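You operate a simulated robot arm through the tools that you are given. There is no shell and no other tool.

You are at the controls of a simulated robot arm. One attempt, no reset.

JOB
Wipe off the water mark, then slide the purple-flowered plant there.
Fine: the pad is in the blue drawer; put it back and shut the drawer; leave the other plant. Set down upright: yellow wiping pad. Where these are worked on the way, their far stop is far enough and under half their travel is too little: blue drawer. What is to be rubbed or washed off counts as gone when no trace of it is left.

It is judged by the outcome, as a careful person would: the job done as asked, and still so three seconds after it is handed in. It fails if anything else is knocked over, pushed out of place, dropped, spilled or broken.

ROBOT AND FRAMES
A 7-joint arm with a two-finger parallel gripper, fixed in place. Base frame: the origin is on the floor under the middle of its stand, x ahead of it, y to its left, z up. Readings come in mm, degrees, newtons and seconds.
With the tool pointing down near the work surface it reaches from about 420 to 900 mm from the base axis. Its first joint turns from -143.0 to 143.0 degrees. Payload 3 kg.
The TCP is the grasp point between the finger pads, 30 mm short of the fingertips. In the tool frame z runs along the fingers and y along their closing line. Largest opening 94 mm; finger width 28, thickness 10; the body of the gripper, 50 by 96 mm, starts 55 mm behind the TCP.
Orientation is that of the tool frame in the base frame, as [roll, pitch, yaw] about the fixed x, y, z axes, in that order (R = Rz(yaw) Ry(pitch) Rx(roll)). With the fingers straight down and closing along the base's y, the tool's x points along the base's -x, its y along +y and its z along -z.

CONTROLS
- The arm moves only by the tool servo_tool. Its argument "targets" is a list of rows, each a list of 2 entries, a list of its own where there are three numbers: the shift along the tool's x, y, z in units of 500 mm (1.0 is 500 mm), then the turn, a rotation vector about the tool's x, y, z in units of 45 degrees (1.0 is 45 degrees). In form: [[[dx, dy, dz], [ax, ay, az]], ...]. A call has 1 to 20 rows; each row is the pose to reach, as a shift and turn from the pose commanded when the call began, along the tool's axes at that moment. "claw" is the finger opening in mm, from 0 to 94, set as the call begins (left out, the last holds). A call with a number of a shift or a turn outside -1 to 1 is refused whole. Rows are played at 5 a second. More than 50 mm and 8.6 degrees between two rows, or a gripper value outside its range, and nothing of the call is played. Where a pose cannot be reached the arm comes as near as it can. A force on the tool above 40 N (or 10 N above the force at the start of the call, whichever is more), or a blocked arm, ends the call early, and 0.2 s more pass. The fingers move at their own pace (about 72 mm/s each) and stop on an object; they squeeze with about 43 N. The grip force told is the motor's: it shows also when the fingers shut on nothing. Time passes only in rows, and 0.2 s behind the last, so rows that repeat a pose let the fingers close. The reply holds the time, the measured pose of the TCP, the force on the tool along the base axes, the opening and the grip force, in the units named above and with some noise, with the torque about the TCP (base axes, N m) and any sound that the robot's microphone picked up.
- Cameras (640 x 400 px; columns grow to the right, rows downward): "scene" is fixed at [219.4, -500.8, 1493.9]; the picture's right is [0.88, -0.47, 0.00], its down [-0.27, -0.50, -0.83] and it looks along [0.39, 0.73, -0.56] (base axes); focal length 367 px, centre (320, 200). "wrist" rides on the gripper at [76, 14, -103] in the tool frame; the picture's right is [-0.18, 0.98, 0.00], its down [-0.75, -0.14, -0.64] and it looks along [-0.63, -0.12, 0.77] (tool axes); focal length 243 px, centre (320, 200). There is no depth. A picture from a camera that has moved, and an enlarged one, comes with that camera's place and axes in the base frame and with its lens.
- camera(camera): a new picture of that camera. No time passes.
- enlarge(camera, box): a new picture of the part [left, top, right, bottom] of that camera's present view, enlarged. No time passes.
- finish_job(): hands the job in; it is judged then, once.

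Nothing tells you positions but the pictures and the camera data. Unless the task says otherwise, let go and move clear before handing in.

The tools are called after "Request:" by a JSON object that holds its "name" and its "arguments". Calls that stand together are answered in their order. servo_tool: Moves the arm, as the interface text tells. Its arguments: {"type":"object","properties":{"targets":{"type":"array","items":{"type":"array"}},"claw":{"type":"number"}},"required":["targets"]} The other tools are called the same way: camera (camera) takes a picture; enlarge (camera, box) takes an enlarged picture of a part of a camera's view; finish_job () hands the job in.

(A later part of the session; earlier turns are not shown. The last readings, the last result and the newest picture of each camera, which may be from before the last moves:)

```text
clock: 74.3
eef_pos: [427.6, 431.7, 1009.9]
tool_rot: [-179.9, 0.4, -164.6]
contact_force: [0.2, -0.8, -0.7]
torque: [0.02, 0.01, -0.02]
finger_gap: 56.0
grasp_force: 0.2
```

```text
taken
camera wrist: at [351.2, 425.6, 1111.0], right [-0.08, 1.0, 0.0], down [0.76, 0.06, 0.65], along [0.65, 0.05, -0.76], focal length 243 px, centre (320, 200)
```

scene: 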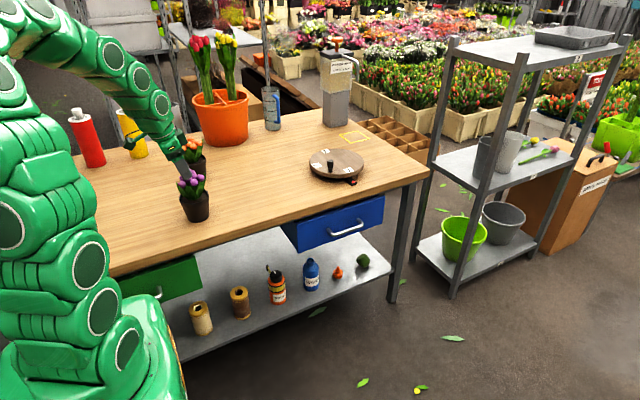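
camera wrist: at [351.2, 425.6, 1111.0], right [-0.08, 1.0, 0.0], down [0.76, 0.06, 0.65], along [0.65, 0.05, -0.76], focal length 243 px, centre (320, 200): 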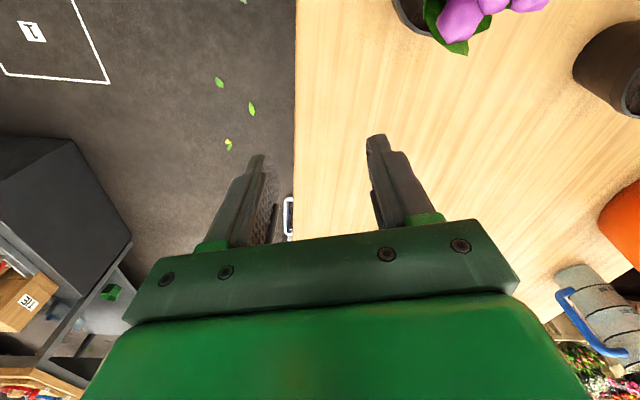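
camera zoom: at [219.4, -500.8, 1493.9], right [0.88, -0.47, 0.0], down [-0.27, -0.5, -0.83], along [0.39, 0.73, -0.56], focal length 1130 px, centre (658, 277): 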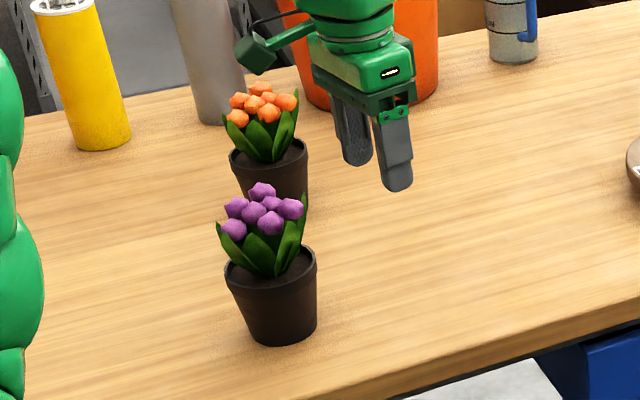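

Both plants stand undisturbed. I'll go down over the bench's front edge, then move toward -x with the tool straight down.

Request:
{"name": "servo_tool", "arguments": {"targets": [[[0.0095, -0.02, 0.07], [0, 0, 0]], [[0.019, -0.04, 0.14], [0, 0, 0]], [[0.0285, -0.06, 0.21], [0, 0, 0]], [[0.038, -0.08, 0.28], [0, 0, 0]], [[0.096, -0.066, 0.293], [0, 0, 0]], [[0.155, -0.052, 0.307], [0, 0, 0]], [[0.213, -0.038, 0.32], [0, 0, 0]], [[0.213, -0.038, 0.32], [0, 0, 0]]], "claw": 56}}

Request:
{"name": "camera", "arguments": {"camera": "scene"}}

Request:
{"name": "camera", "arguments": {"camera": "wrist"}}

```text
clock: 76.1
eef_pos: [330.1, 384.1, 848.5]
tool_rot: [180.0, 0.3, -164.7]
contact_force: [0.0, 0.1, 0.8]
torque: [-0.01, 0.01, 0.02]
finger_gap: 56.2
grasp_force: 0.0
```

```text
taken
```

scene: 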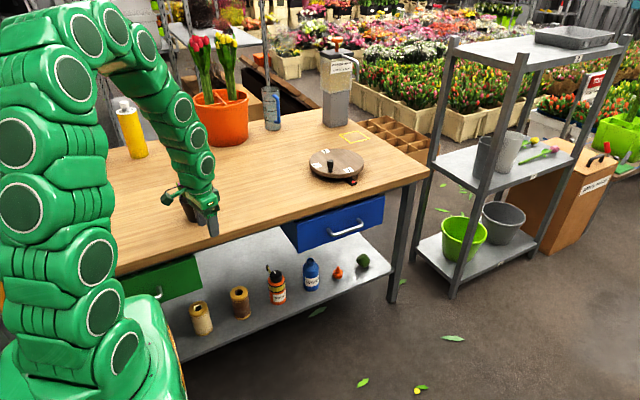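

```text
taken
camera wrist: at [254.4, 379.0, 950.5], right [-0.08, 1.0, 0.0], down [0.76, 0.06, 0.65], along [0.64, 0.05, -0.76], focal length 243 px, centre (320, 200)
```

wrist: 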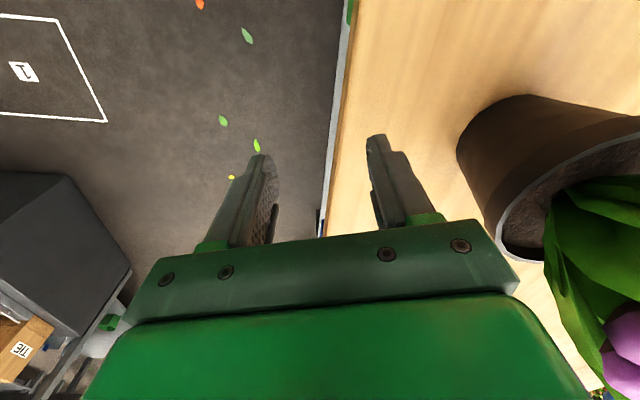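

Low down the arm moves freely. I'll continue around to the -x side of the pot, keeping clear of it.

Request:
{"name": "servo_tool", "arguments": {"targets": [[[0.051, 0.039, -0.002], [0, 0, 0]], [[0.103, 0.078, -0.004], [0, 0, 0]], [[0.154, 0.117, -0.005], [0, 0, 0]], [[0.152, 0.168, -0.005], [0, 0, 0]], [[0.149, 0.22, -0.005], [0, 0, 0]], [[0.147, 0.271, -0.005], [0, 0, 0]], [[0.147, 0.271, -0.005], [0, 0, 0]]], "claw": 56}}

Request:
{"name": "camera", "arguments": {"camera": "scene"}}

Request:
{"name": "camera", "arguments": {"camera": "wrist"}}

```text
clock: 77.7
eef_pos: [225.2, 496.4, 849.6]
tool_rot: [-179.9, 0.4, -164.6]
contact_force: [0.6, 0.1, 0.6]
torque: [-0.02, 0.01, -0.03]
finger_gap: 56.2
grasp_force: 0.1
```

```text
taken
```

scene: 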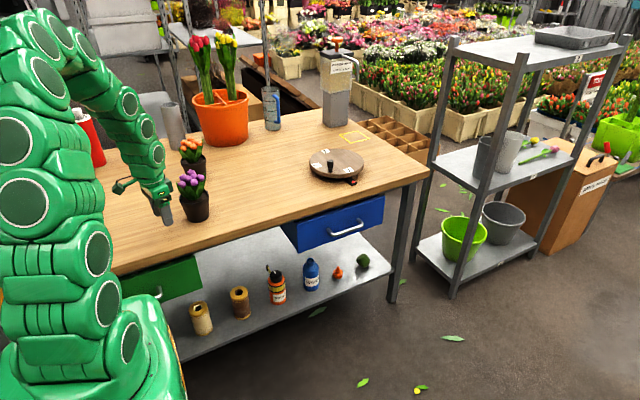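

```text
taken
camera wrist: at [148.1, 490.4, 951.6], right [-0.08, 1.0, 0.0], down [0.76, 0.06, 0.65], along [0.65, 0.05, -0.76], focal length 243 px, centre (320, 200)
```

wrist: 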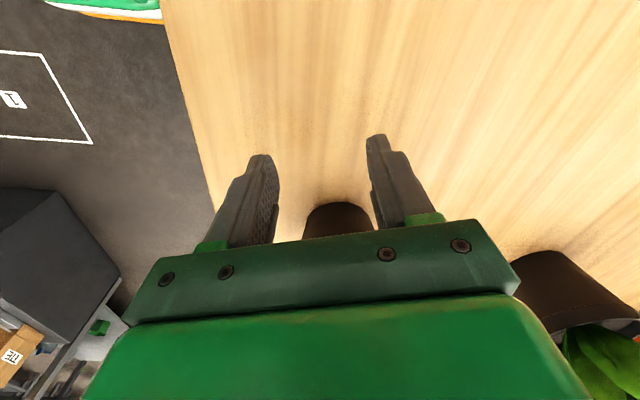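

The pot is straight ahead between the fingers. I'll try tilting the gripper back in place, in small steps.

Request:
{"name": "servo_tool", "arguments": {"targets": [[[0, 0, 0], [0, -0.1, 0]], [[0, 0, 0], [0, -0.2, 0]], [[0, 0, 0], [0, -0.3, 0]], [[0, 0, 0], [0, -0.4, 0]], [[0, 0, 0], [0, -0.4, 0]]], "claw": 56}}

```text
clock: 78.9
eef_pos: [229.7, 491.4, 843.7]
tool_rot: [178.6, 15.3, -168.4]
contact_force: [0.4, -0.3, 0.1]
torque: [-0.02, 0.01, 0.01]
finger_gap: 56.0
grasp_force: 0.0
```

Only about 15° of outward tilt is available here. A heading closer to tangential should free the wrist, so I'll swing the tool yaw to about -10° and line up behind the pot.

Request:
{"name": "servo_tool", "arguments": {"targets": [[[-0.0068, 0.0133, 0.0022], [0.03, 0, 0.09]], [[-0.0135, 0.0265, 0.0045], [0.06, 0, 0.18]], [[-0.02, 0.04, 0.0067], [0.09, 0, 0.27]], [[-0.027, 0.053, 0.009], [0.118, 0, 0.357]], [[-0.034, 0.066, 0.011], [0.148, 0, 0.447]], [[-0.0405, 0.0795, 0.0134], [0.177, 0, 0.536]], [[-0.0405, 0.0795, 0.0134], [0.177, 0, 0.536]]], "claw": 44}}

Request:
{"name": "camera", "arguments": {"camera": "wrist"}}

Request:
{"name": "enlarge", "arguments": {"camera": "scene", "box": [110, 110, 270, 240]}}

```text
clock: 80.5
eef_pos: [243.7, 536.5, 849.3]
tool_rot: [180.0, 17.7, 168.5]
contact_force: [0.5, 0.0, 0.3]
torque: [0.01, 0.0, 0.01]
finger_gap: 44.1
grasp_force: 0.1
```

```text
taken
camera wrist: at [146.7, 572.4, 923.4], right [0.37, 0.93, 0.06], down [0.48, -0.24, 0.84], along [0.79, -0.28, -0.54], focal length 243 px, centre (320, 200)
```

wrist: 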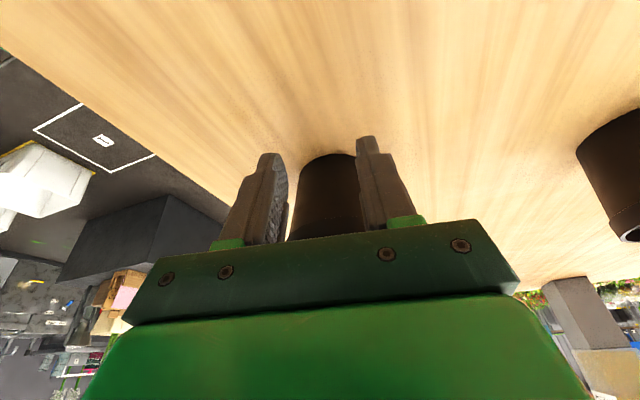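

```text
3.08 times, centred on (190, 175) of scene
camera zoom: at [219.4, -500.8, 1493.9], right [0.88, -0.47, 0.0], down [-0.27, -0.5, -0.83], along [0.39, 0.73, -0.56], focal length 1130 px, centre (720, 277)
```

zoom: 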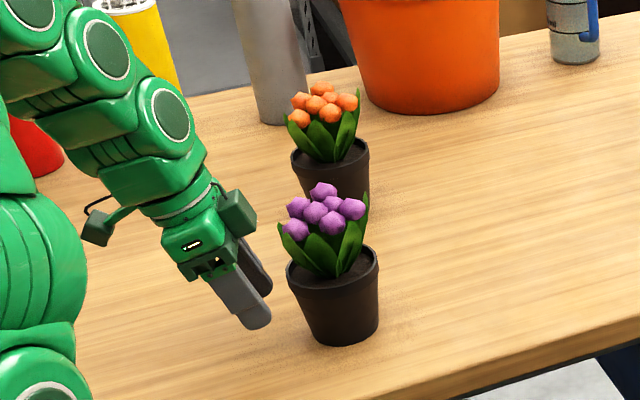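

That orientation was reached cleanly, so the tangential heading works. I'll add more tilt, up to about 30°.

Request:
{"name": "servo_tool", "arguments": {"targets": [[[0, 0, 0], [0, -0.09, 0]], [[0, 0, 0], [0, -0.18, 0]], [[0, 0, 0], [0, -0.27, 0]], [[0, 0, 0], [0, -0.27, 0]]], "claw": 44}}

Request:
{"name": "camera", "arguments": {"camera": "wrist"}}

Request:
{"name": "enlarge", "arguments": {"camera": "scene", "box": [110, 110, 270, 240]}}

```text
clock: 81.5
eef_pos: [252.8, 544.3, 858.7]
tool_rot: [177.9, 22.0, 161.1]
contact_force: [0.7, 0.2, -0.2]
torque: [0.0, 0.02, -0.01]
finger_gap: 44.1
grasp_force: 0.0
```

```text
taken
camera wrist: at [153.1, 590.2, 925.7], right [0.46, 0.88, 0.1], down [0.38, -0.3, 0.87], along [0.8, -0.37, -0.48], focal length 243 px, centre (320, 200)
```

wrist: 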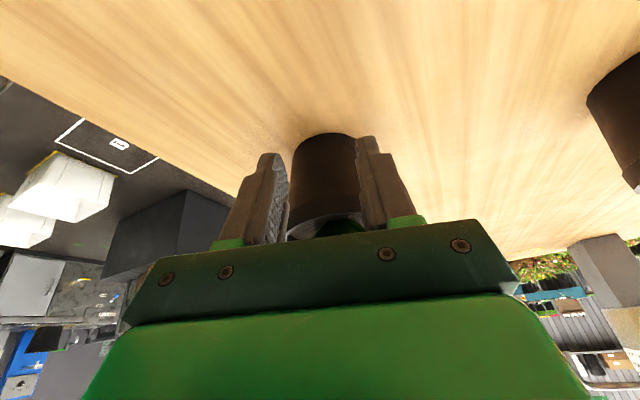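

```text
3.08 times, centred on (190, 175) of scene
camera zoom: at [219.4, -500.8, 1493.9], right [0.88, -0.47, 0.0], down [-0.27, -0.5, -0.83], along [0.39, 0.73, -0.56], focal length 1130 px, centre (720, 277)
```

zoom: 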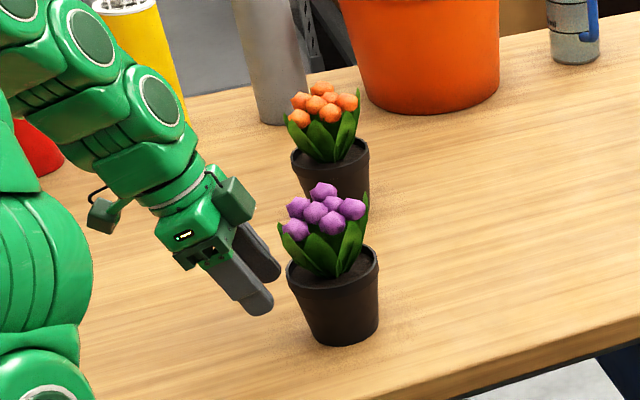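

Full 30° isn't reachable here, but about 19–20° works and gives enough clearance from the leaves. I'll settle at that tilt and check the pose.

Request:
{"name": "servo_tool", "arguments": {"targets": [[[0.005, 0, 0], [0, 0.08, 0]], [[0.01, 0, 0], [0, 0.16, 0]], [[0.012, 0, 0], [0, 0.245, 0]], [[0.012, 0, 0], [0, 0.245, 0]]], "claw": 44}}

```text
clock: 82.5
eef_pos: [239.1, 534.4, 838.4]
tool_rot: [-179.1, 19.2, 169.2]
contact_force: [0.0, -0.1, -0.2]
torque: [-0.02, 0.0, -0.02]
finger_gap: 43.8
grasp_force: 0.1
```

The pose is good: 19° tilt, heading about -11°. I'll lower the fingertips close to the table behind the pot and look.

Request:
{"name": "servo_tool", "arguments": {"targets": [[[0.0003, -0.0012, 0.011], [0, 0, 0]], [[0.0006, -0.0025, 0.0218], [0, 0, 0]], [[0.0006, -0.0025, 0.0218], [0, 0, 0]]], "claw": 44}}

Request:
{"name": "camera", "arguments": {"camera": "wrist"}}

Request:
{"name": "enlarge", "arguments": {"camera": "scene", "box": [150, 150, 230, 230]}}

```text
clock: 83.3
eef_pos: [240.9, 536.8, 836.9]
tool_rot: [179.9, 19.3, 169.0]
contact_force: [-0.4, 0.1, -1.1]
torque: [0.02, 0.0, -0.02]
finger_gap: 43.9
grasp_force: 0.1
```

```text
taken
camera wrist: at [140.1, 571.7, 908.2], right [0.36, 0.93, 0.06], down [0.46, -0.23, 0.85], along [0.81, -0.28, -0.51], focal length 243 px, centre (320, 200)
```

wrist: 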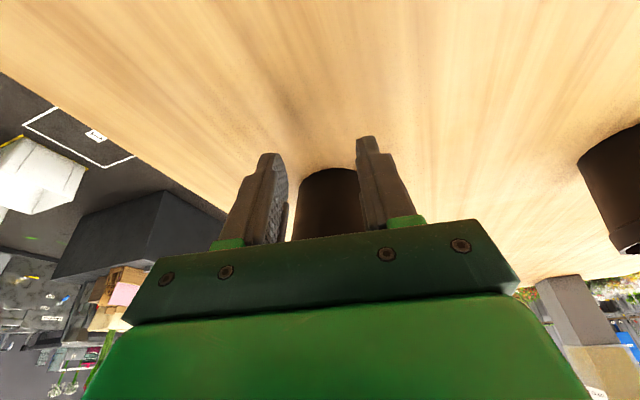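

```text
5.00 times, centred on (190, 190) of scene
camera zoom: at [219.4, -500.8, 1493.9], right [0.88, -0.47, 0.0], down [-0.27, -0.5, -0.83], along [0.39, 0.73, -0.56], focal length 1837 px, centre (970, 250)
```

zoom: 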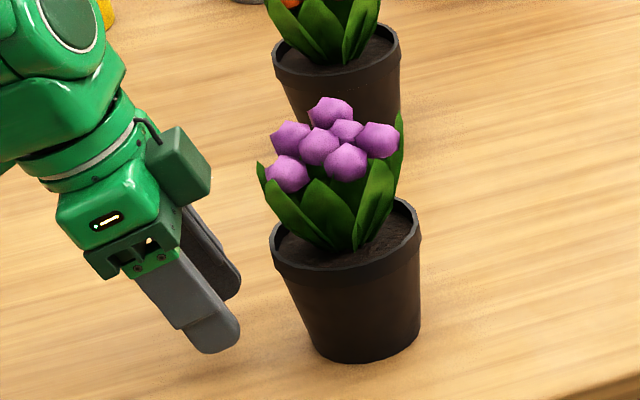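

The fingertips are still some way above the table. I'll lower another step and check.

Request:
{"name": "servo_tool", "arguments": {"targets": [[[0.0025, 0, 0.0095], [0, 0, 0]], [[0.005, 0, 0.019], [0, 0, 0]], [[0.005, 0, 0.019], [0, 0, 0]]], "claw": 44}}

Request:
{"name": "camera", "arguments": {"camera": "wrist"}}

Request:
{"name": "enlarge", "arguments": {"camera": "scene", "box": [150, 150, 230, 230]}}

```text
clock: 84.1
eef_pos: [235.9, 539.6, 827.9]
tool_rot: [179.9, 19.7, 169.8]
contact_force: [0.1, -0.1, -0.5]
torque: [0.02, 0.03, 0.0]
finger_gap: 44.1
grasp_force: 0.0
```

```text
taken
camera wrist: at [135.1, 571.9, 898.6], right [0.34, 0.94, 0.06], down [0.46, -0.23, 0.86], along [0.82, -0.27, -0.51], focal length 243 px, centre (320, 200)
```

wrist: 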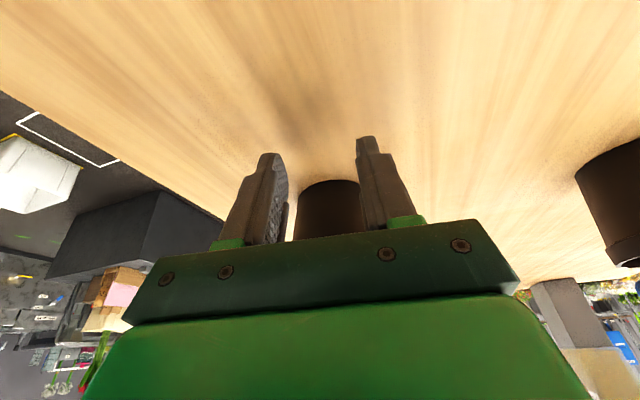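

```text
5.00 times, centred on (190, 190) of scene
camera zoom: at [219.4, -500.8, 1493.9], right [0.88, -0.47, 0.0], down [-0.27, -0.5, -0.83], along [0.39, 0.73, -0.56], focal length 1837 px, centre (970, 250)
```

zoom: 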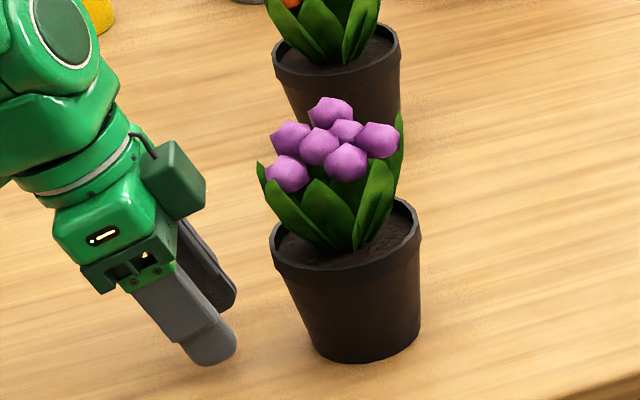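

Request:
{"name": "enlarge", "arguments": {"camera": "scene", "box": [170, 200, 220, 232]}}

Request:
{"name": "enlarge", "arguments": {"camera": "wrist", "box": [220, 120, 420, 250]}}

```text
12.50 times, centred on (195, 216) of scene
camera zoom: at [219.4, -500.8, 1493.9], right [0.88, -0.47, 0.0], down [-0.27, -0.5, -0.83], along [0.39, 0.73, -0.56], focal length 4592 px, centre (1882, 0)
```

zoom: 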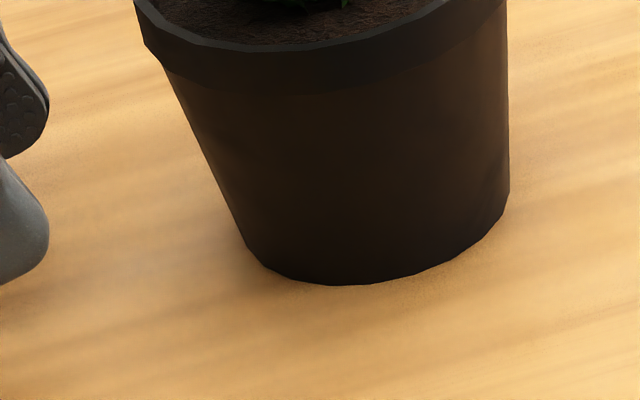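

```text
3.08 times, centred on (320, 185) of wrist
camera zoom: at [135.1, 571.9, 898.6], right [0.34, 0.94, 0.06], down [0.46, -0.23, 0.86], along [0.82, -0.27, -0.51], focal length 746 px, centre (320, 246)
```

zoom: 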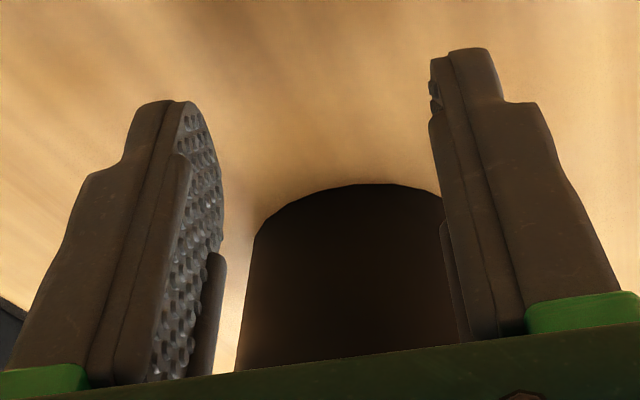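

The pot centre refines to about (328, 521), and the tool heading points straight at it. I'll advance 30 mm toward the pot at this height.

Request:
{"name": "servo_tool", "arguments": {"targets": [[[-0.02, -0.001, 0.007], [0, 0, 0]], [[-0.04, -0.002, 0.014], [0, 0, 0]], [[-0.058, -0.0032, 0.0207], [0, 0, 0]], [[-0.058, -0.0032, 0.0207], [0, 0, 0]]], "claw": 44}}

Request:
{"name": "camera", "arguments": {"camera": "wrist"}}

Request:
{"name": "enlarge", "arguments": {"camera": "scene", "box": [150, 150, 230, 230]}}

```text
clock: 85.1
eef_pos: [264.3, 532.6, 827.7]
tool_rot: [-179.9, 19.6, 169.9]
contact_force: [0.1, -0.1, 0.4]
torque: [-0.03, -0.01, 0.0]
finger_gap: 44.1
grasp_force: 0.1
```

```text
taken
camera wrist: at [162.9, 565.1, 898.3], right [0.34, 0.94, 0.06], down [0.46, -0.22, 0.86], along [0.82, -0.26, -0.51], focal length 243 px, centre (320, 200)
```

wrist: 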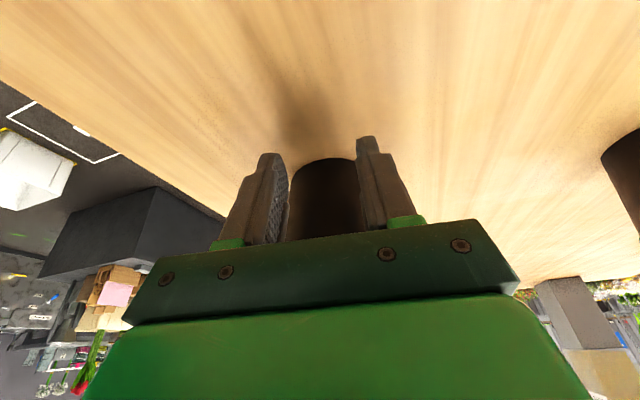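

```text
5.00 times, centred on (190, 190) of scene
camera zoom: at [219.4, -500.8, 1493.9], right [0.88, -0.47, 0.0], down [-0.27, -0.5, -0.83], along [0.39, 0.73, -0.56], focal length 1837 px, centre (970, 250)
```

zoom: 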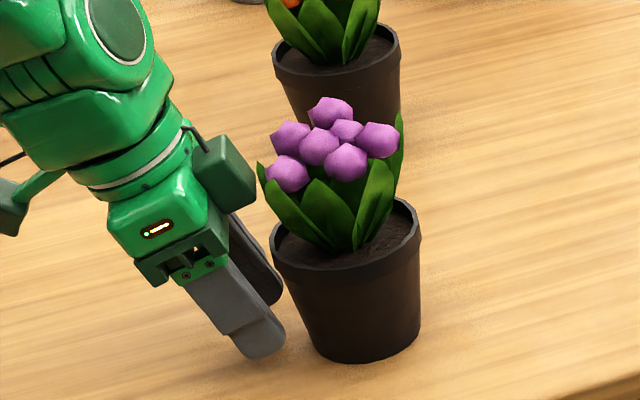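

Before pushing, I notice a block on the front of the gripper body close to the leaves. I'll zoom in to check clearance.

Request:
{"name": "enlarge", "arguments": {"camera": "scene", "box": [155, 160, 215, 200]}}

Request:
{"name": "enlarge", "arguments": {"camera": "scene", "box": [140, 130, 240, 230]}}

```text
10.00 times, centred on (185, 180) of scene
camera zoom: at [219.4, -500.8, 1493.9], right [0.88, -0.47, 0.0], down [-0.27, -0.5, -0.83], along [0.39, 0.73, -0.56], focal length 3673 px, centre (1670, 400)
```

zoom: 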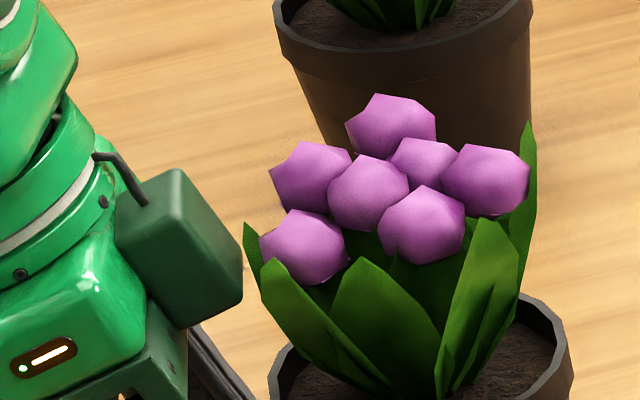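

```text
4.00 times, centred on (190, 180) of scene
camera zoom: at [219.4, -500.8, 1493.9], right [0.88, -0.47, 0.0], down [-0.27, -0.5, -0.83], along [0.39, 0.73, -0.56], focal length 1469 px, centre (840, 280)
```

zoom: 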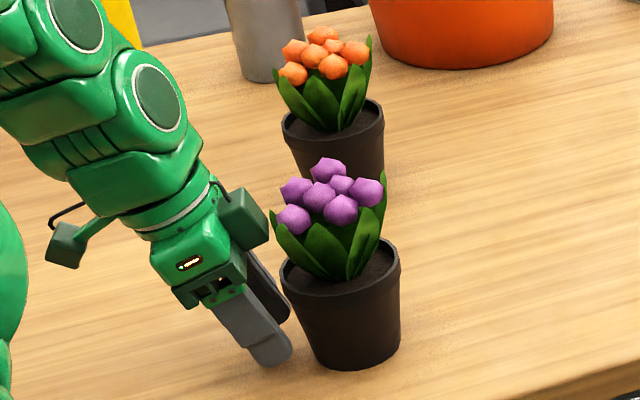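

That box on the gripper front would press into the leaves if I pushed this way round, so I'll back off. I'll turn the tool so a finger's flat outer side faces the pot instead, which puts the box and camera off to the sides.

Request:
{"name": "servo_tool", "arguments": {"targets": [[[0.048, -0.001, -0.017], [0, 0, 0]], [[0.086, -0.0176, -0.052], [0, 0.08, 0]], [[0.108, -0.054, -0.0916], [0, 0.19, 0]], [[0.108, -0.054, -0.0916], [0, 0.31, 0]], [[0.108, -0.054, -0.0916], [0, 0.43, 0]], [[0.108, -0.054, -0.0916], [0, 0.43, 0]]], "claw": 60}}

Request:
{"name": "enlarge", "arguments": {"camera": "scene", "box": [120, 130, 240, 230]}}

```text
clock: 86.5
eef_pos: [194.5, 516.6, 853.1]
tool_rot: [179.8, 0.3, 170.1]
contact_force: [0.2, 0.5, -0.1]
torque: [0.0, -0.04, -0.03]
finger_gap: 60.2
grasp_force: 0.0
```

```text
4.00 times, centred on (180, 180) of scene
camera zoom: at [219.4, -500.8, 1493.9], right [0.88, -0.47, 0.0], down [-0.27, -0.5, -0.83], along [0.39, 0.73, -0.56], focal length 1469 px, centre (880, 280)
```

zoom: 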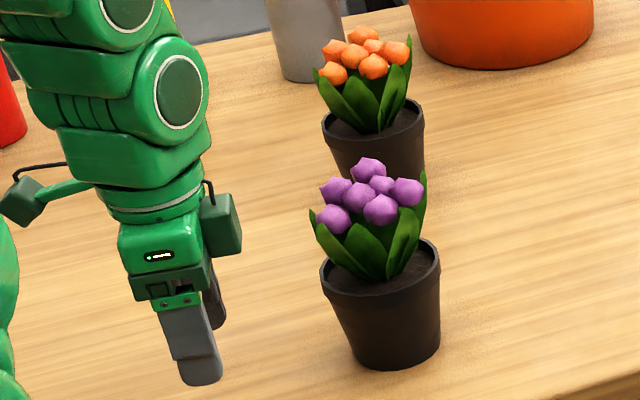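

The tool is clear and vertical. I'll rotate it about vertical so a finger's outer face points along the push direction.

Request:
{"name": "servo_tool", "arguments": {"targets": [[[0, 0, 0], [0, 0, -0.164]], [[0, 0, 0], [0, 0, -0.329]], [[0, 0, 0], [0, 0, -0.493]], [[0, 0, 0], [0, 0, -0.658]], [[0, 0, 0], [0, 0, -0.822]]], "claw": 60}}

Request:
{"name": "servo_tool", "arguments": {"targets": [[[0, 0, 0], [0, 0, -0.164]], [[0, 0, 0], [0, 0, -0.329]], [[0, 0, 0], [0, 0, -0.493]], [[0, 0, 0], [0, 0, -0.658]], [[0, 0, 0], [0, 0, -0.822]]], "claw": 60}}

Request:
{"name": "servo_tool", "arguments": {"targets": [[[0, 0, 0], [0, 0, -0.164]], [[0, 0, 0], [0, 0, -0.329]], [[0, 0, 0], [0, 0, -0.493]], [[0, 0, 0], [0, 0, -0.658]], [[0, 0, 0], [0, 0, -0.822]], [[0, 0, 0], [0, 0, -0.822]]], "claw": 60}}

Request:
{"name": "camera", "arguments": {"camera": "wrist"}}

Request:
{"name": "enlarge", "arguments": {"camera": "scene", "box": [120, 130, 240, 230]}}

```text
clock: 87.7
eef_pos: [194.9, 517.6, 851.1]
tool_rot: [-179.9, 0.2, -152.9]
contact_force: [-0.3, 0.5, -0.7]
torque: [0.01, -0.01, 0.0]
finger_gap: 60.0
grasp_force: 0.1
```

```text
clock: 88.9
eef_pos: [193.8, 516.0, 852.5]
tool_rot: [-179.9, 0.0, -115.9]
contact_force: [0.0, 0.2, -0.3]
torque: [-0.02, -0.01, -0.02]
finger_gap: 60.1
grasp_force: 0.1
```

```text
clock: 90.3
eef_pos: [194.1, 516.0, 850.8]
tool_rot: [-179.8, -0.1, -79.0]
contact_force: [-0.5, 0.4, -0.4]
torque: [-0.01, 0.01, 0.02]
finger_gap: 59.9
grasp_force: 0.0
```

```text
taken
camera wrist: at [195.1, 440.1, 954.4], right [-1.0, -0.01, 0.0], down [-0.01, 0.77, 0.64], along [0.0, 0.64, -0.77], focal length 243 px, centre (320, 200)
```

wrist: 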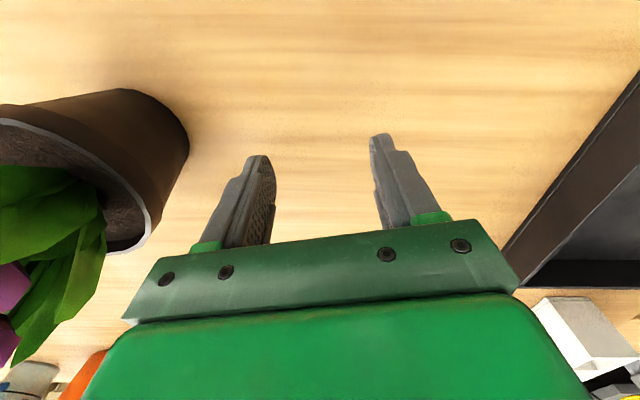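

```text
4.00 times, centred on (180, 180) of scene
camera zoom: at [219.4, -500.8, 1493.9], right [0.88, -0.47, 0.0], down [-0.27, -0.5, -0.83], along [0.39, 0.73, -0.56], focal length 1469 px, centre (880, 280)
```

zoom: 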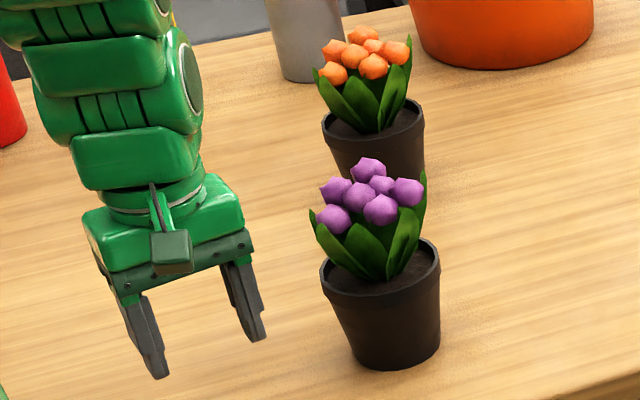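

The rotation worked exactly. The pot centre is about (331, 522), and the push line to the mark has heading 11°, which the finger face now matches. I'll line up on it and tilt about 15° so the contact stays low on the pot.

Request:
{"name": "servo_tool", "arguments": {"targets": [[[0.02, -0.017, 0], [0.08, 0, 0]], [[0.0406, -0.0338, 0], [0.16, 0, 0]], [[0.0406, -0.0338, 0], [0.25, 0, 0]], [[0.0406, -0.0338, 0], [0.333, 0, 0]], [[0.0406, -0.0338, 0], [0.333, 0, 0]]], "claw": 60}}

Request:
{"name": "camera", "arguments": {"camera": "wrist"}}

Request:
{"name": "enlarge", "arguments": {"camera": "scene", "box": [140, 140, 240, 230]}}

```text
clock: 91.5
eef_pos: [214.6, 499.8, 852.2]
tool_rot: [-164.9, -0.3, -79.1]
contact_force: [0.6, 0.3, 0.2]
torque: [-0.01, -0.01, -0.01]
finger_gap: 59.9
grasp_force: 0.1
```

```text
taken
camera wrist: at [190.3, 418.8, 947.7], right [-0.97, 0.0, -0.26], down [-0.17, 0.73, 0.66], along [0.19, 0.68, -0.71], focal length 243 px, centre (320, 200)
```

wrist: 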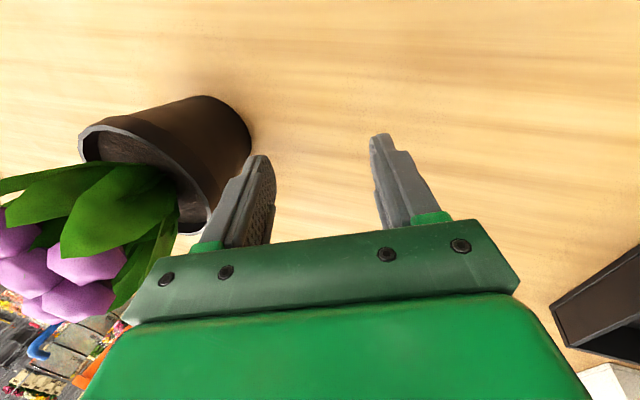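

```text
4.44 times, centred on (190, 185) of scene
camera zoom: at [219.4, -500.8, 1493.9], right [0.88, -0.47, 0.0], down [-0.27, -0.5, -0.83], along [0.39, 0.73, -0.56], focal length 1633 px, centre (898, 267)
```

zoom: 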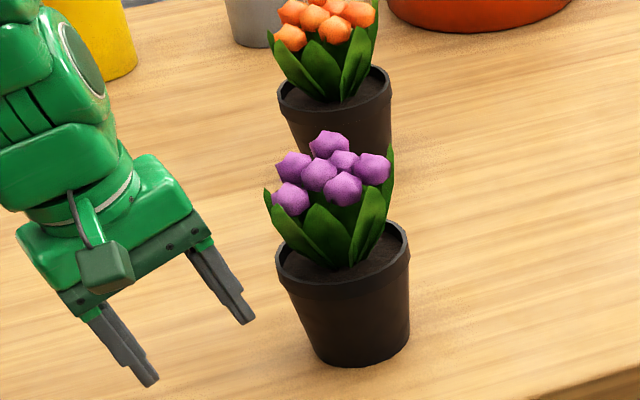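

The pose is exact this time. I'll try a larger tilt with nearly closed fingers, which lets the fingertip push very low on the pot.

Request:
{"name": "servo_tool", "arguments": {"targets": [[[0, 0, 0], [0.1, 0, 0]], [[0, 0, 0], [0.2, 0, 0]], [[0, 0, 0], [0.3, 0, 0]], [[0, 0, 0], [0.4, 0, 0]], [[0, 0, 0], [0.4, 0, 0]]], "claw": 12}}

Request:
{"name": "camera", "arguments": {"camera": "wrist"}}

Request:
{"name": "enlarge", "arguments": {"camera": "scene", "box": [140, 140, 240, 230]}}

```text
clock: 92.5
eef_pos: [188.0, 488.5, 829.6]
tool_rot: [-163.9, 4.1, -92.0]
contact_force: [-0.6, -0.5, -0.3]
torque: [0.0, -0.02, 0.01]
finger_gap: 11.7
grasp_force: 0.0
stopped in row 5: the arm was blocked; the commanded pose is now the measured one
```

```text
taken
camera wrist: at [143.2, 407.4, 918.1], right [-0.94, 0.24, -0.26], down [-0.02, 0.7, 0.71], along [0.35, 0.67, -0.66], focal length 243 px, centre (320, 200)
```

wrist: 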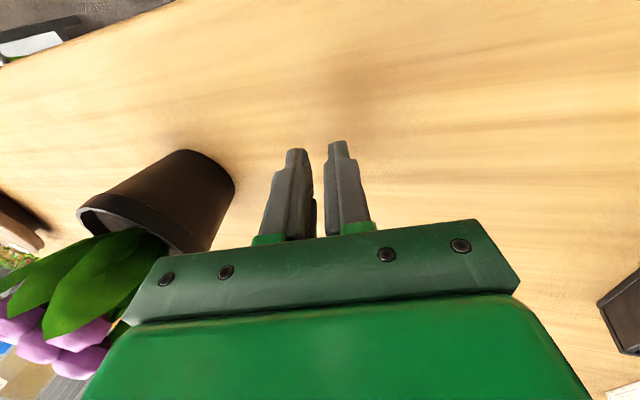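

```text
4.44 times, centred on (190, 185) of scene
camera zoom: at [219.4, -500.8, 1493.9], right [0.88, -0.47, 0.0], down [-0.27, -0.5, -0.83], along [0.39, 0.73, -0.56], focal length 1633 px, centre (898, 267)
```

zoom: 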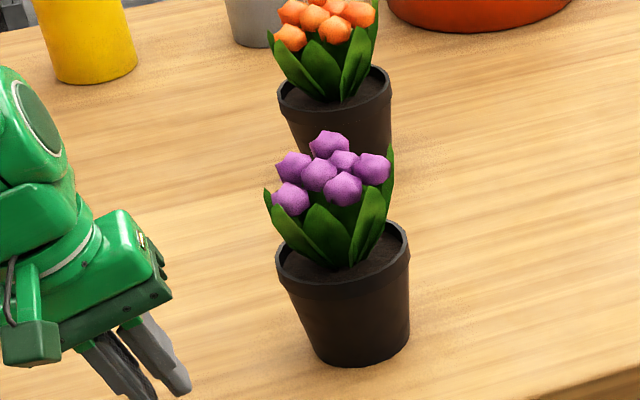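

Tilts beyond about 16° get blocked for this push direction. Pushing more tangentially allows a bit more tilt, so I'll do it in two legs: first along roughly -5° heading, then outward from a larger radius. I'll set up leg one.

Request:
{"name": "servo_tool", "arguments": {"targets": [[[-0.02, -0.011, -0.006], [0.016, 0.026, 0.01]], [[-0.042, -0.022, -0.011], [0.032, 0.053, 0.02]], [[-0.063, -0.034, -0.017], [0.048, 0.08, 0.03]], [[-0.084, -0.045, -0.0224], [0.064, 0.106, 0.039]], [[-0.084, -0.045, -0.0224], [0.064, 0.106, 0.039]]], "claw": 32}}

Request:
{"name": "camera", "arguments": {"camera": "wrist"}}

```text
clock: 93.7
eef_pos: [205.0, 529.6, 850.5]
tool_rot: [-160.6, 0.2, -94.4]
contact_force: [-0.9, -0.4, -0.3]
torque: [-0.01, 0.01, 0.01]
finger_gap: 31.7
grasp_force: 0.0
```

```text
taken
camera wrist: at [151.7, 458.1, 941.8], right [-0.91, 0.26, -0.33], down [-0.02, 0.76, 0.65], along [0.41, 0.6, -0.68], focal length 243 px, centre (320, 200)
```

wrist: 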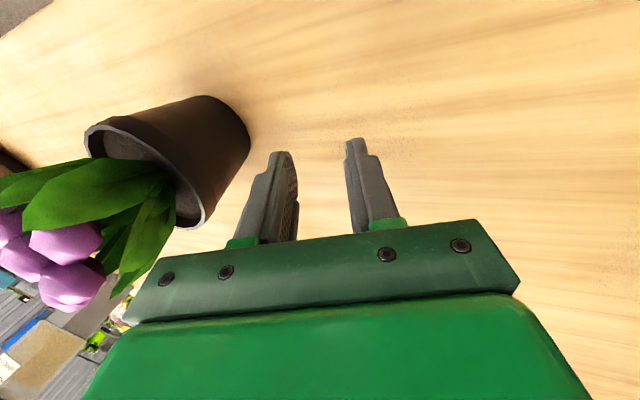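

This pose is exact: 19.4° tilt, heading -4.4°. I'll lower to pushing height and close in to about 25 mm from contact.

Request:
{"name": "servo_tool", "arguments": {"targets": [[[-0.002, -0.009, 0.022], [0, 0, 0]], [[-0.005, -0.018, 0.045], [0, 0, 0]], [[-0.0075, -0.0266, 0.0676], [0, 0, 0]], [[-0.0075, -0.0266, 0.0676], [0, 0, 0]]], "claw": 32}}

Request:
{"name": "camera", "arguments": {"camera": "wrist"}}

Request:
{"name": "enlarge", "arguments": {"camera": "scene", "box": [140, 150, 230, 230]}}

```text
clock: 94.7
eef_pos: [228.0, 532.0, 822.8]
tool_rot: [-160.7, 0.1, -94.5]
contact_force: [-0.4, -0.2, -0.5]
torque: [0.03, 0.02, 0.05]
finger_gap: 31.9
grasp_force: 0.1
```

```text
taken
camera wrist: at [175.9, 459.8, 914.2], right [-0.91, 0.26, -0.32], down [-0.02, 0.76, 0.66], along [0.41, 0.6, -0.68], focal length 243 px, centre (320, 200)
```

wrist: 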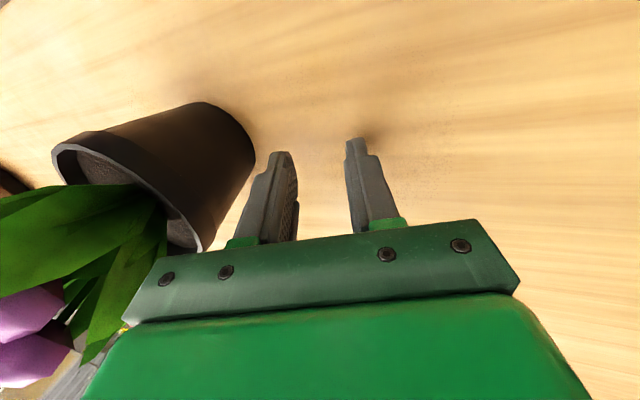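

```text
5.00 times, centred on (185, 190) of scene
camera zoom: at [219.4, -500.8, 1493.9], right [0.88, -0.47, 0.0], down [-0.27, -0.5, -0.83], along [0.39, 0.73, -0.56], focal length 1837 px, centre (995, 250)
```

zoom: 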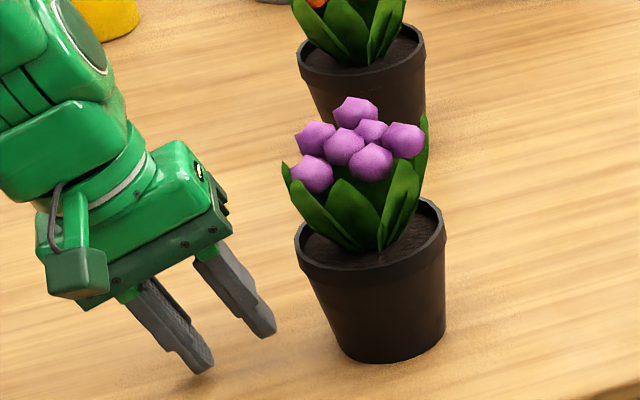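

Alignment looks good and the leaves are clear of the gripper. I'll advance slowly into contact and watch the pot.

Request:
{"name": "servo_tool", "arguments": {"targets": [[[0, -0.0151, 0.0053], [0, 0, 0]], [[0, -0.0302, 0.0106], [0, 0, 0]], [[0, -0.0453, 0.0159], [0, 0, 0]], [[0, -0.0566, 0.0198], [0, 0, 0]], [[0, -0.066, 0.0231], [0, 0, 0]], [[0, -0.0755, 0.0264], [0, 0, 0]]], "claw": 32}}

Request:
{"name": "camera", "arguments": {"camera": "wrist"}}

Request:
{"name": "enlarge", "arguments": {"camera": "scene", "box": [140, 150, 230, 230]}}

```text
clock: 96.1
eef_pos: [268.0, 527.8, 822.1]
tool_rot: [-160.8, 0.2, -94.4]
contact_force: [-1.4, -0.1, -0.3]
torque: [0.02, 0.02, -0.05]
finger_gap: 31.3
grasp_force: 0.1
```

```text
taken
camera wrist: at [216.1, 456.2, 914.7], right [-0.91, 0.26, -0.32], down [-0.02, 0.75, 0.66], along [0.41, 0.6, -0.68], focal length 243 px, centre (320, 200)
```

wrist: 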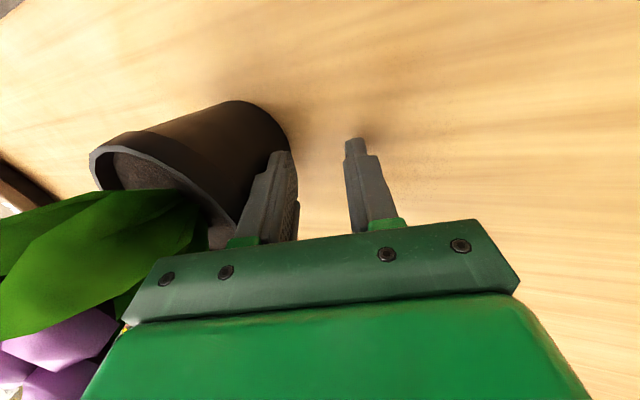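

```text
5.00 times, centred on (185, 190) of scene
camera zoom: at [219.4, -500.8, 1493.9], right [0.88, -0.47, 0.0], down [-0.27, -0.5, -0.83], along [0.39, 0.73, -0.56], focal length 1837 px, centre (995, 250)
```

zoom: 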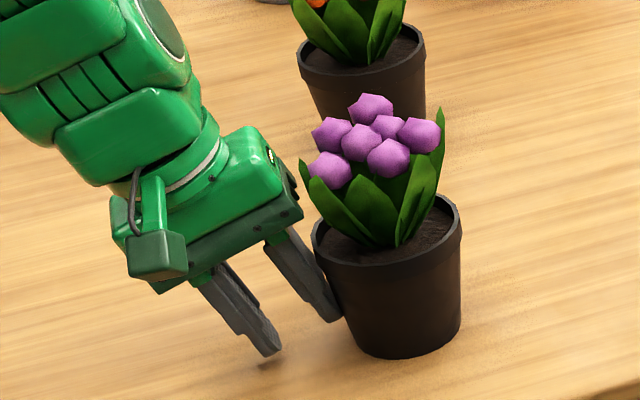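

Contact is made and the pot slid about 10 mm, upright, with only about 1.4 N. I'll check leaf clearance up close.

Request:
{"name": "enlarge", "arguments": {"camera": "scene", "box": [175, 165, 225, 215]}}

```text
8.00 times, centred on (200, 190) of scene
camera zoom: at [219.4, -500.8, 1493.9], right [0.88, -0.47, 0.0], down [-0.27, -0.5, -0.83], along [0.39, 0.73, -0.56], focal length 2939 px, centre (1280, 280)
```

zoom: 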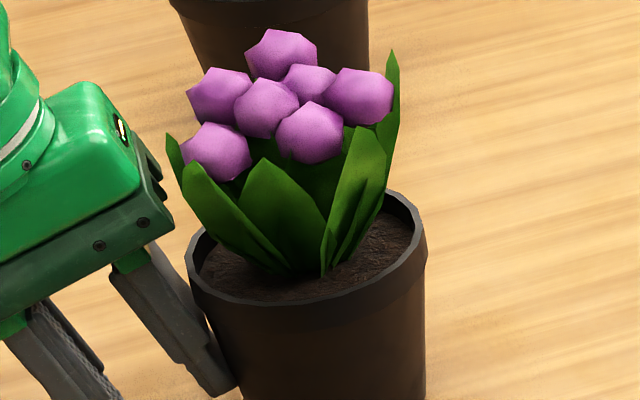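

The leaves clear the gripper by a few millimetres and the pot is upright. I'll continue the slow push for 50 mm.

Request:
{"name": "servo_tool", "arguments": {"targets": [[[0, -0.0151, 0.0053], [0, 0, 0]], [[0, -0.0302, 0.0106], [0, 0, 0]], [[0, -0.0453, 0.0159], [0, 0, 0]], [[0, -0.0604, 0.0212], [0, 0, 0]], [[0, -0.0755, 0.0264], [0, 0, 0]], [[0, -0.0944, 0.0331], [0, 0, 0]]], "claw": 32}}

Request:
{"name": "camera", "arguments": {"camera": "wrist"}}

Request:
{"name": "enlarge", "arguments": {"camera": "scene", "box": [150, 150, 240, 230]}}

```text
clock: 97.5
eef_pos: [319.3, 525.0, 822.8]
tool_rot: [-160.7, 0.1, -94.5]
contact_force: [-2.0, -0.5, -0.5]
torque: [0.0, -0.02, -0.03]
finger_gap: 31.5
grasp_force: 0.0
```

```text
taken
camera wrist: at [266.0, 452.4, 914.4], right [-0.91, 0.26, -0.32], down [-0.02, 0.75, 0.66], along [0.41, 0.6, -0.68], focal length 243 px, centre (320, 200)
```

wrist: 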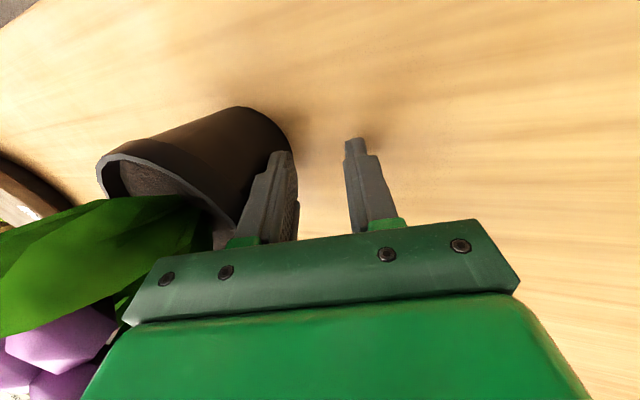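

```text
5.00 times, centred on (195, 190) of scene
camera zoom: at [219.4, -500.8, 1493.9], right [0.88, -0.47, 0.0], down [-0.27, -0.5, -0.83], along [0.39, 0.73, -0.56], focal length 1837 px, centre (945, 250)
```

zoom: 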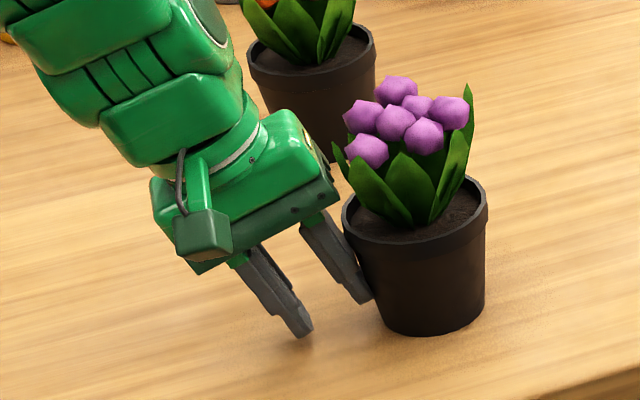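

The pot slides smoothly, upright, at about 2 N. It's now at about (389, 521), and the mark lies at heading 14.6° from it. I'll back off 20 mm and re-aim the pusher along that line.

Request:
{"name": "servo_tool", "arguments": {"targets": [[[0, 0.0189, -0.0066], [0, 0, 0]], [[0, 0.0378, -0.0132], [0, 0, 0]], [[0.0145, 0.0362, -0.0127], [0, -0.035, -0.1]], [[0.029, 0.0346, -0.0121], [0, -0.07, -0.2]], [[0.0433, 0.033, -0.0115], [0, -0.105, -0.3]], [[0.0577, 0.0316, -0.011], [0, -0.1396, -0.3985]], [[0.0577, 0.0316, -0.011], [0, -0.1396, -0.3985]]], "claw": 32}}

Request:
{"name": "camera", "arguments": {"camera": "wrist"}}

Request:
{"name": "enlarge", "arguments": {"camera": "scene", "box": [150, 140, 240, 230]}}

```text
clock: 99.1
eef_pos: [300.2, 496.4, 823.5]
tool_rot: [-160.6, 0.3, -75.5]
contact_force: [0.7, 0.1, -0.4]
torque: [-0.01, 0.03, 0.05]
finger_gap: 32.0
grasp_force: 0.0
```

```text
taken
camera wrist: at [273.3, 411.7, 914.3], right [-0.94, -0.05, -0.33], down [-0.27, 0.71, 0.66], along [0.2, 0.71, -0.68], focal length 243 px, centre (320, 200)
```

wrist: 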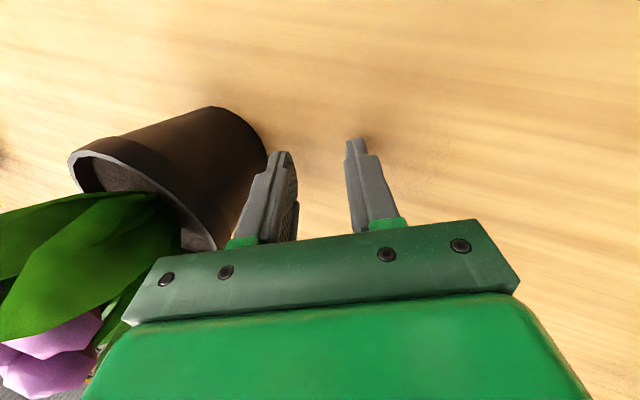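

```text
4.44 times, centred on (195, 185) of scene
camera zoom: at [219.4, -500.8, 1493.9], right [0.88, -0.47, 0.0], down [-0.27, -0.5, -0.83], along [0.39, 0.73, -0.56], focal length 1633 px, centre (876, 267)
```

zoom: 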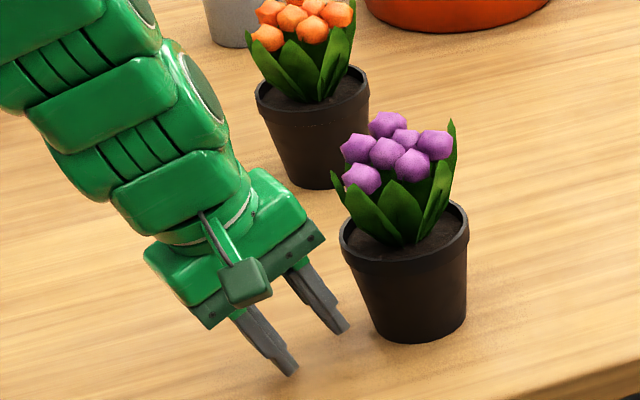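

The re-aimed pose is exact and the pot centre checks out at about (389, 522). I'll push along heading 14.5°, first segment 65 mm.

Request:
{"name": "servo_tool", "arguments": {"targets": [[[-0.005, -0.0151, 0.0053], [0, 0, 0]], [[-0.005, -0.0302, 0.0106], [0, 0, 0]], [[-0.005, -0.0453, 0.0159], [0, 0, 0]], [[-0.005, -0.0604, 0.0212], [0, 0, 0]], [[-0.005, -0.0755, 0.0266], [0, 0, 0]], [[-0.005, -0.0906, 0.0319], [0, 0, 0]], [[-0.005, -0.1057, 0.0372], [0, 0, 0]], [[-0.005, -0.1226, 0.0432], [0, 0, 0]]], "claw": 32}}

Request:
{"name": "camera", "arguments": {"camera": "wrist"}}

Request:
{"name": "enlarge", "arguments": {"camera": "scene", "box": [170, 140, 260, 230]}}

```text
clock: 100.9
eef_pos: [362.1, 514.6, 821.4]
tool_rot: [-160.7, 0.1, -75.5]
contact_force: [-0.5, -0.1, -2.1]
torque: [-0.03, 0.07, 0.03]
finger_gap: 31.1
grasp_force: 0.0
```

```text
taken
camera wrist: at [336.3, 430.1, 914.5], right [-0.94, -0.05, -0.33], down [-0.26, 0.71, 0.65], along [0.2, 0.7, -0.68], focal length 243 px, centre (320, 200)
```

wrist: 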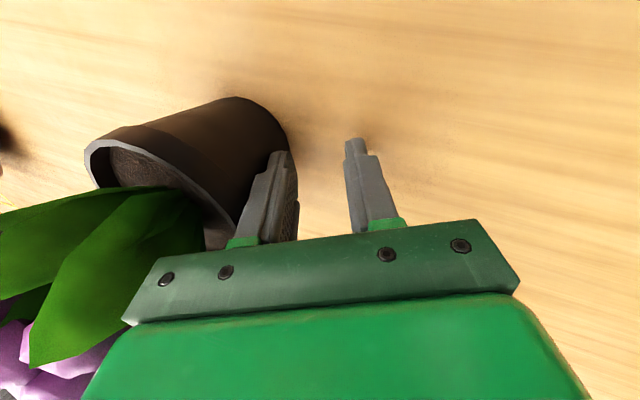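

```text
4.44 times, centred on (215, 185) of scene
camera zoom: at [219.4, -500.8, 1493.9], right [0.88, -0.47, 0.0], down [-0.27, -0.5, -0.83], along [0.39, 0.73, -0.56], focal length 1633 px, centre (787, 267)
```

zoom: 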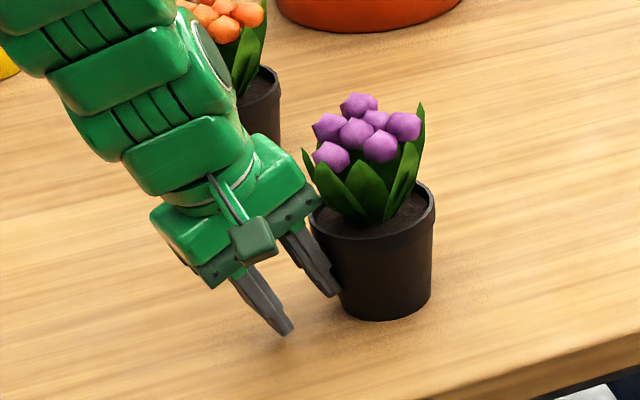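

The pot is following well and is now at about (434, 532), on line for the mark. I'll push another 70 mm.

Request:
{"name": "servo_tool", "arguments": {"targets": [[[0, -0.0151, 0.0053], [0, 0, 0]], [[0, -0.0302, 0.0106], [0, 0, 0]], [[0, -0.0453, 0.0159], [0, 0, 0]], [[0, -0.0604, 0.0212], [0, 0, 0]], [[0, -0.0755, 0.0266], [0, 0, 0]], [[0, -0.0906, 0.0319], [0, 0, 0]], [[0, -0.1057, 0.0372], [0, 0, 0]], [[0, -0.1189, 0.0418], [0, 0, 0]], [[0, -0.132, 0.0465], [0, 0, 0]]], "claw": 32}}

Request:
{"name": "camera", "arguments": {"camera": "wrist"}}

Request:
{"name": "enlarge", "arguments": {"camera": "scene", "box": [190, 130, 290, 220]}}

```text
clock: 102.9
eef_pos: [428.8, 532.7, 822.7]
tool_rot: [-160.7, 0.2, -75.5]
contact_force: [-1.1, 0.1, -0.7]
torque: [0.04, 0.01, 0.01]
finger_gap: 31.3
grasp_force: 0.0
```

```text
taken
camera wrist: at [403.8, 448.2, 914.6], right [-0.94, -0.05, -0.33], down [-0.27, 0.71, 0.66], along [0.2, 0.7, -0.68], focal length 243 px, centre (320, 200)
```

wrist: 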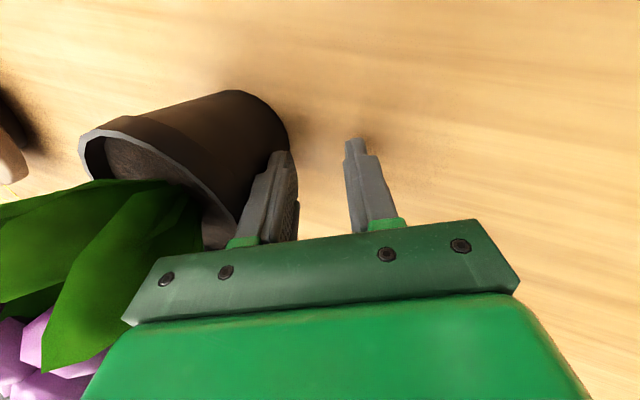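

```text
4.44 times, centred on (240, 175) of scene
camera zoom: at [219.4, -500.8, 1493.9], right [0.88, -0.47, 0.0], down [-0.27, -0.5, -0.83], along [0.39, 0.73, -0.56], focal length 1633 px, centre (676, 311)
```

zoom: 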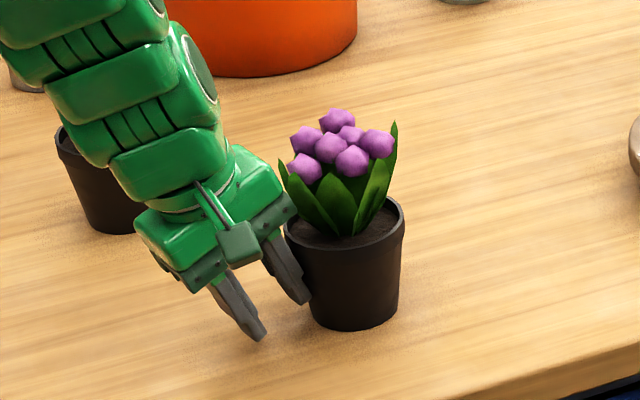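

The pot drifted about 6 mm to one side of the finger and is now near (502, 545). I'll back off, re-centre behind it and re-aim at heading 18.5° for the last 70 mm.

Request:
{"name": "servo_tool", "arguments": {"targets": [[[0, 0.0113, -0.004], [0, 0, 0]], [[0, 0.0226, -0.0079], [0, 0, 0]], [[0.0142, 0.0225, -0.0078], [0, -0.0147, -0.042]], [[0.0284, 0.0224, -0.0078], [0, -0.0294, -0.0839]], [[0.0284, 0.0224, -0.0078], [0, -0.0294, -0.0839]]], "claw": 32}}

Request:
{"name": "camera", "arguments": {"camera": "wrist"}}

Request:
{"name": "enlarge", "arguments": {"camera": "scene", "box": [200, 140, 290, 220]}}

```text
clock: 104.1
eef_pos: [422.0, 516.6, 822.9]
tool_rot: [-160.6, 0.1, -71.6]
contact_force: [0.5, -0.1, 0.1]
torque: [0.01, 0.01, -0.03]
finger_gap: 32.1
grasp_force: 0.1
```

```text
taken
camera wrist: at [401.7, 429.7, 914.7], right [-0.94, -0.12, -0.33], down [-0.31, 0.69, 0.66], along [0.15, 0.72, -0.68], focal length 243 px, centre (320, 200)
```

wrist: 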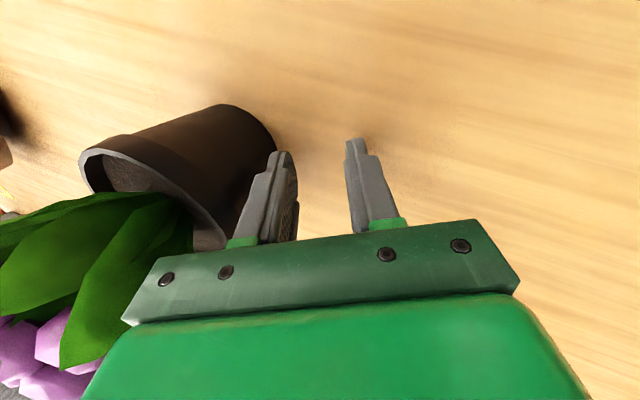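

```text
5.00 times, centred on (245, 180) of scene
camera zoom: at [219.4, -500.8, 1493.9], right [0.88, -0.47, 0.0], down [-0.27, -0.5, -0.83], along [0.39, 0.73, -0.56], focal length 1837 px, centre (695, 300)
```

zoom: 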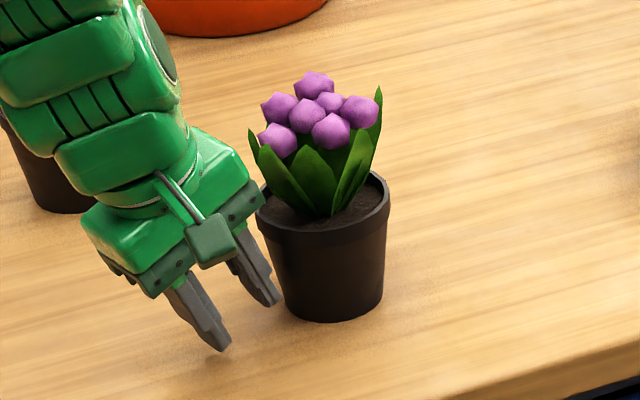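

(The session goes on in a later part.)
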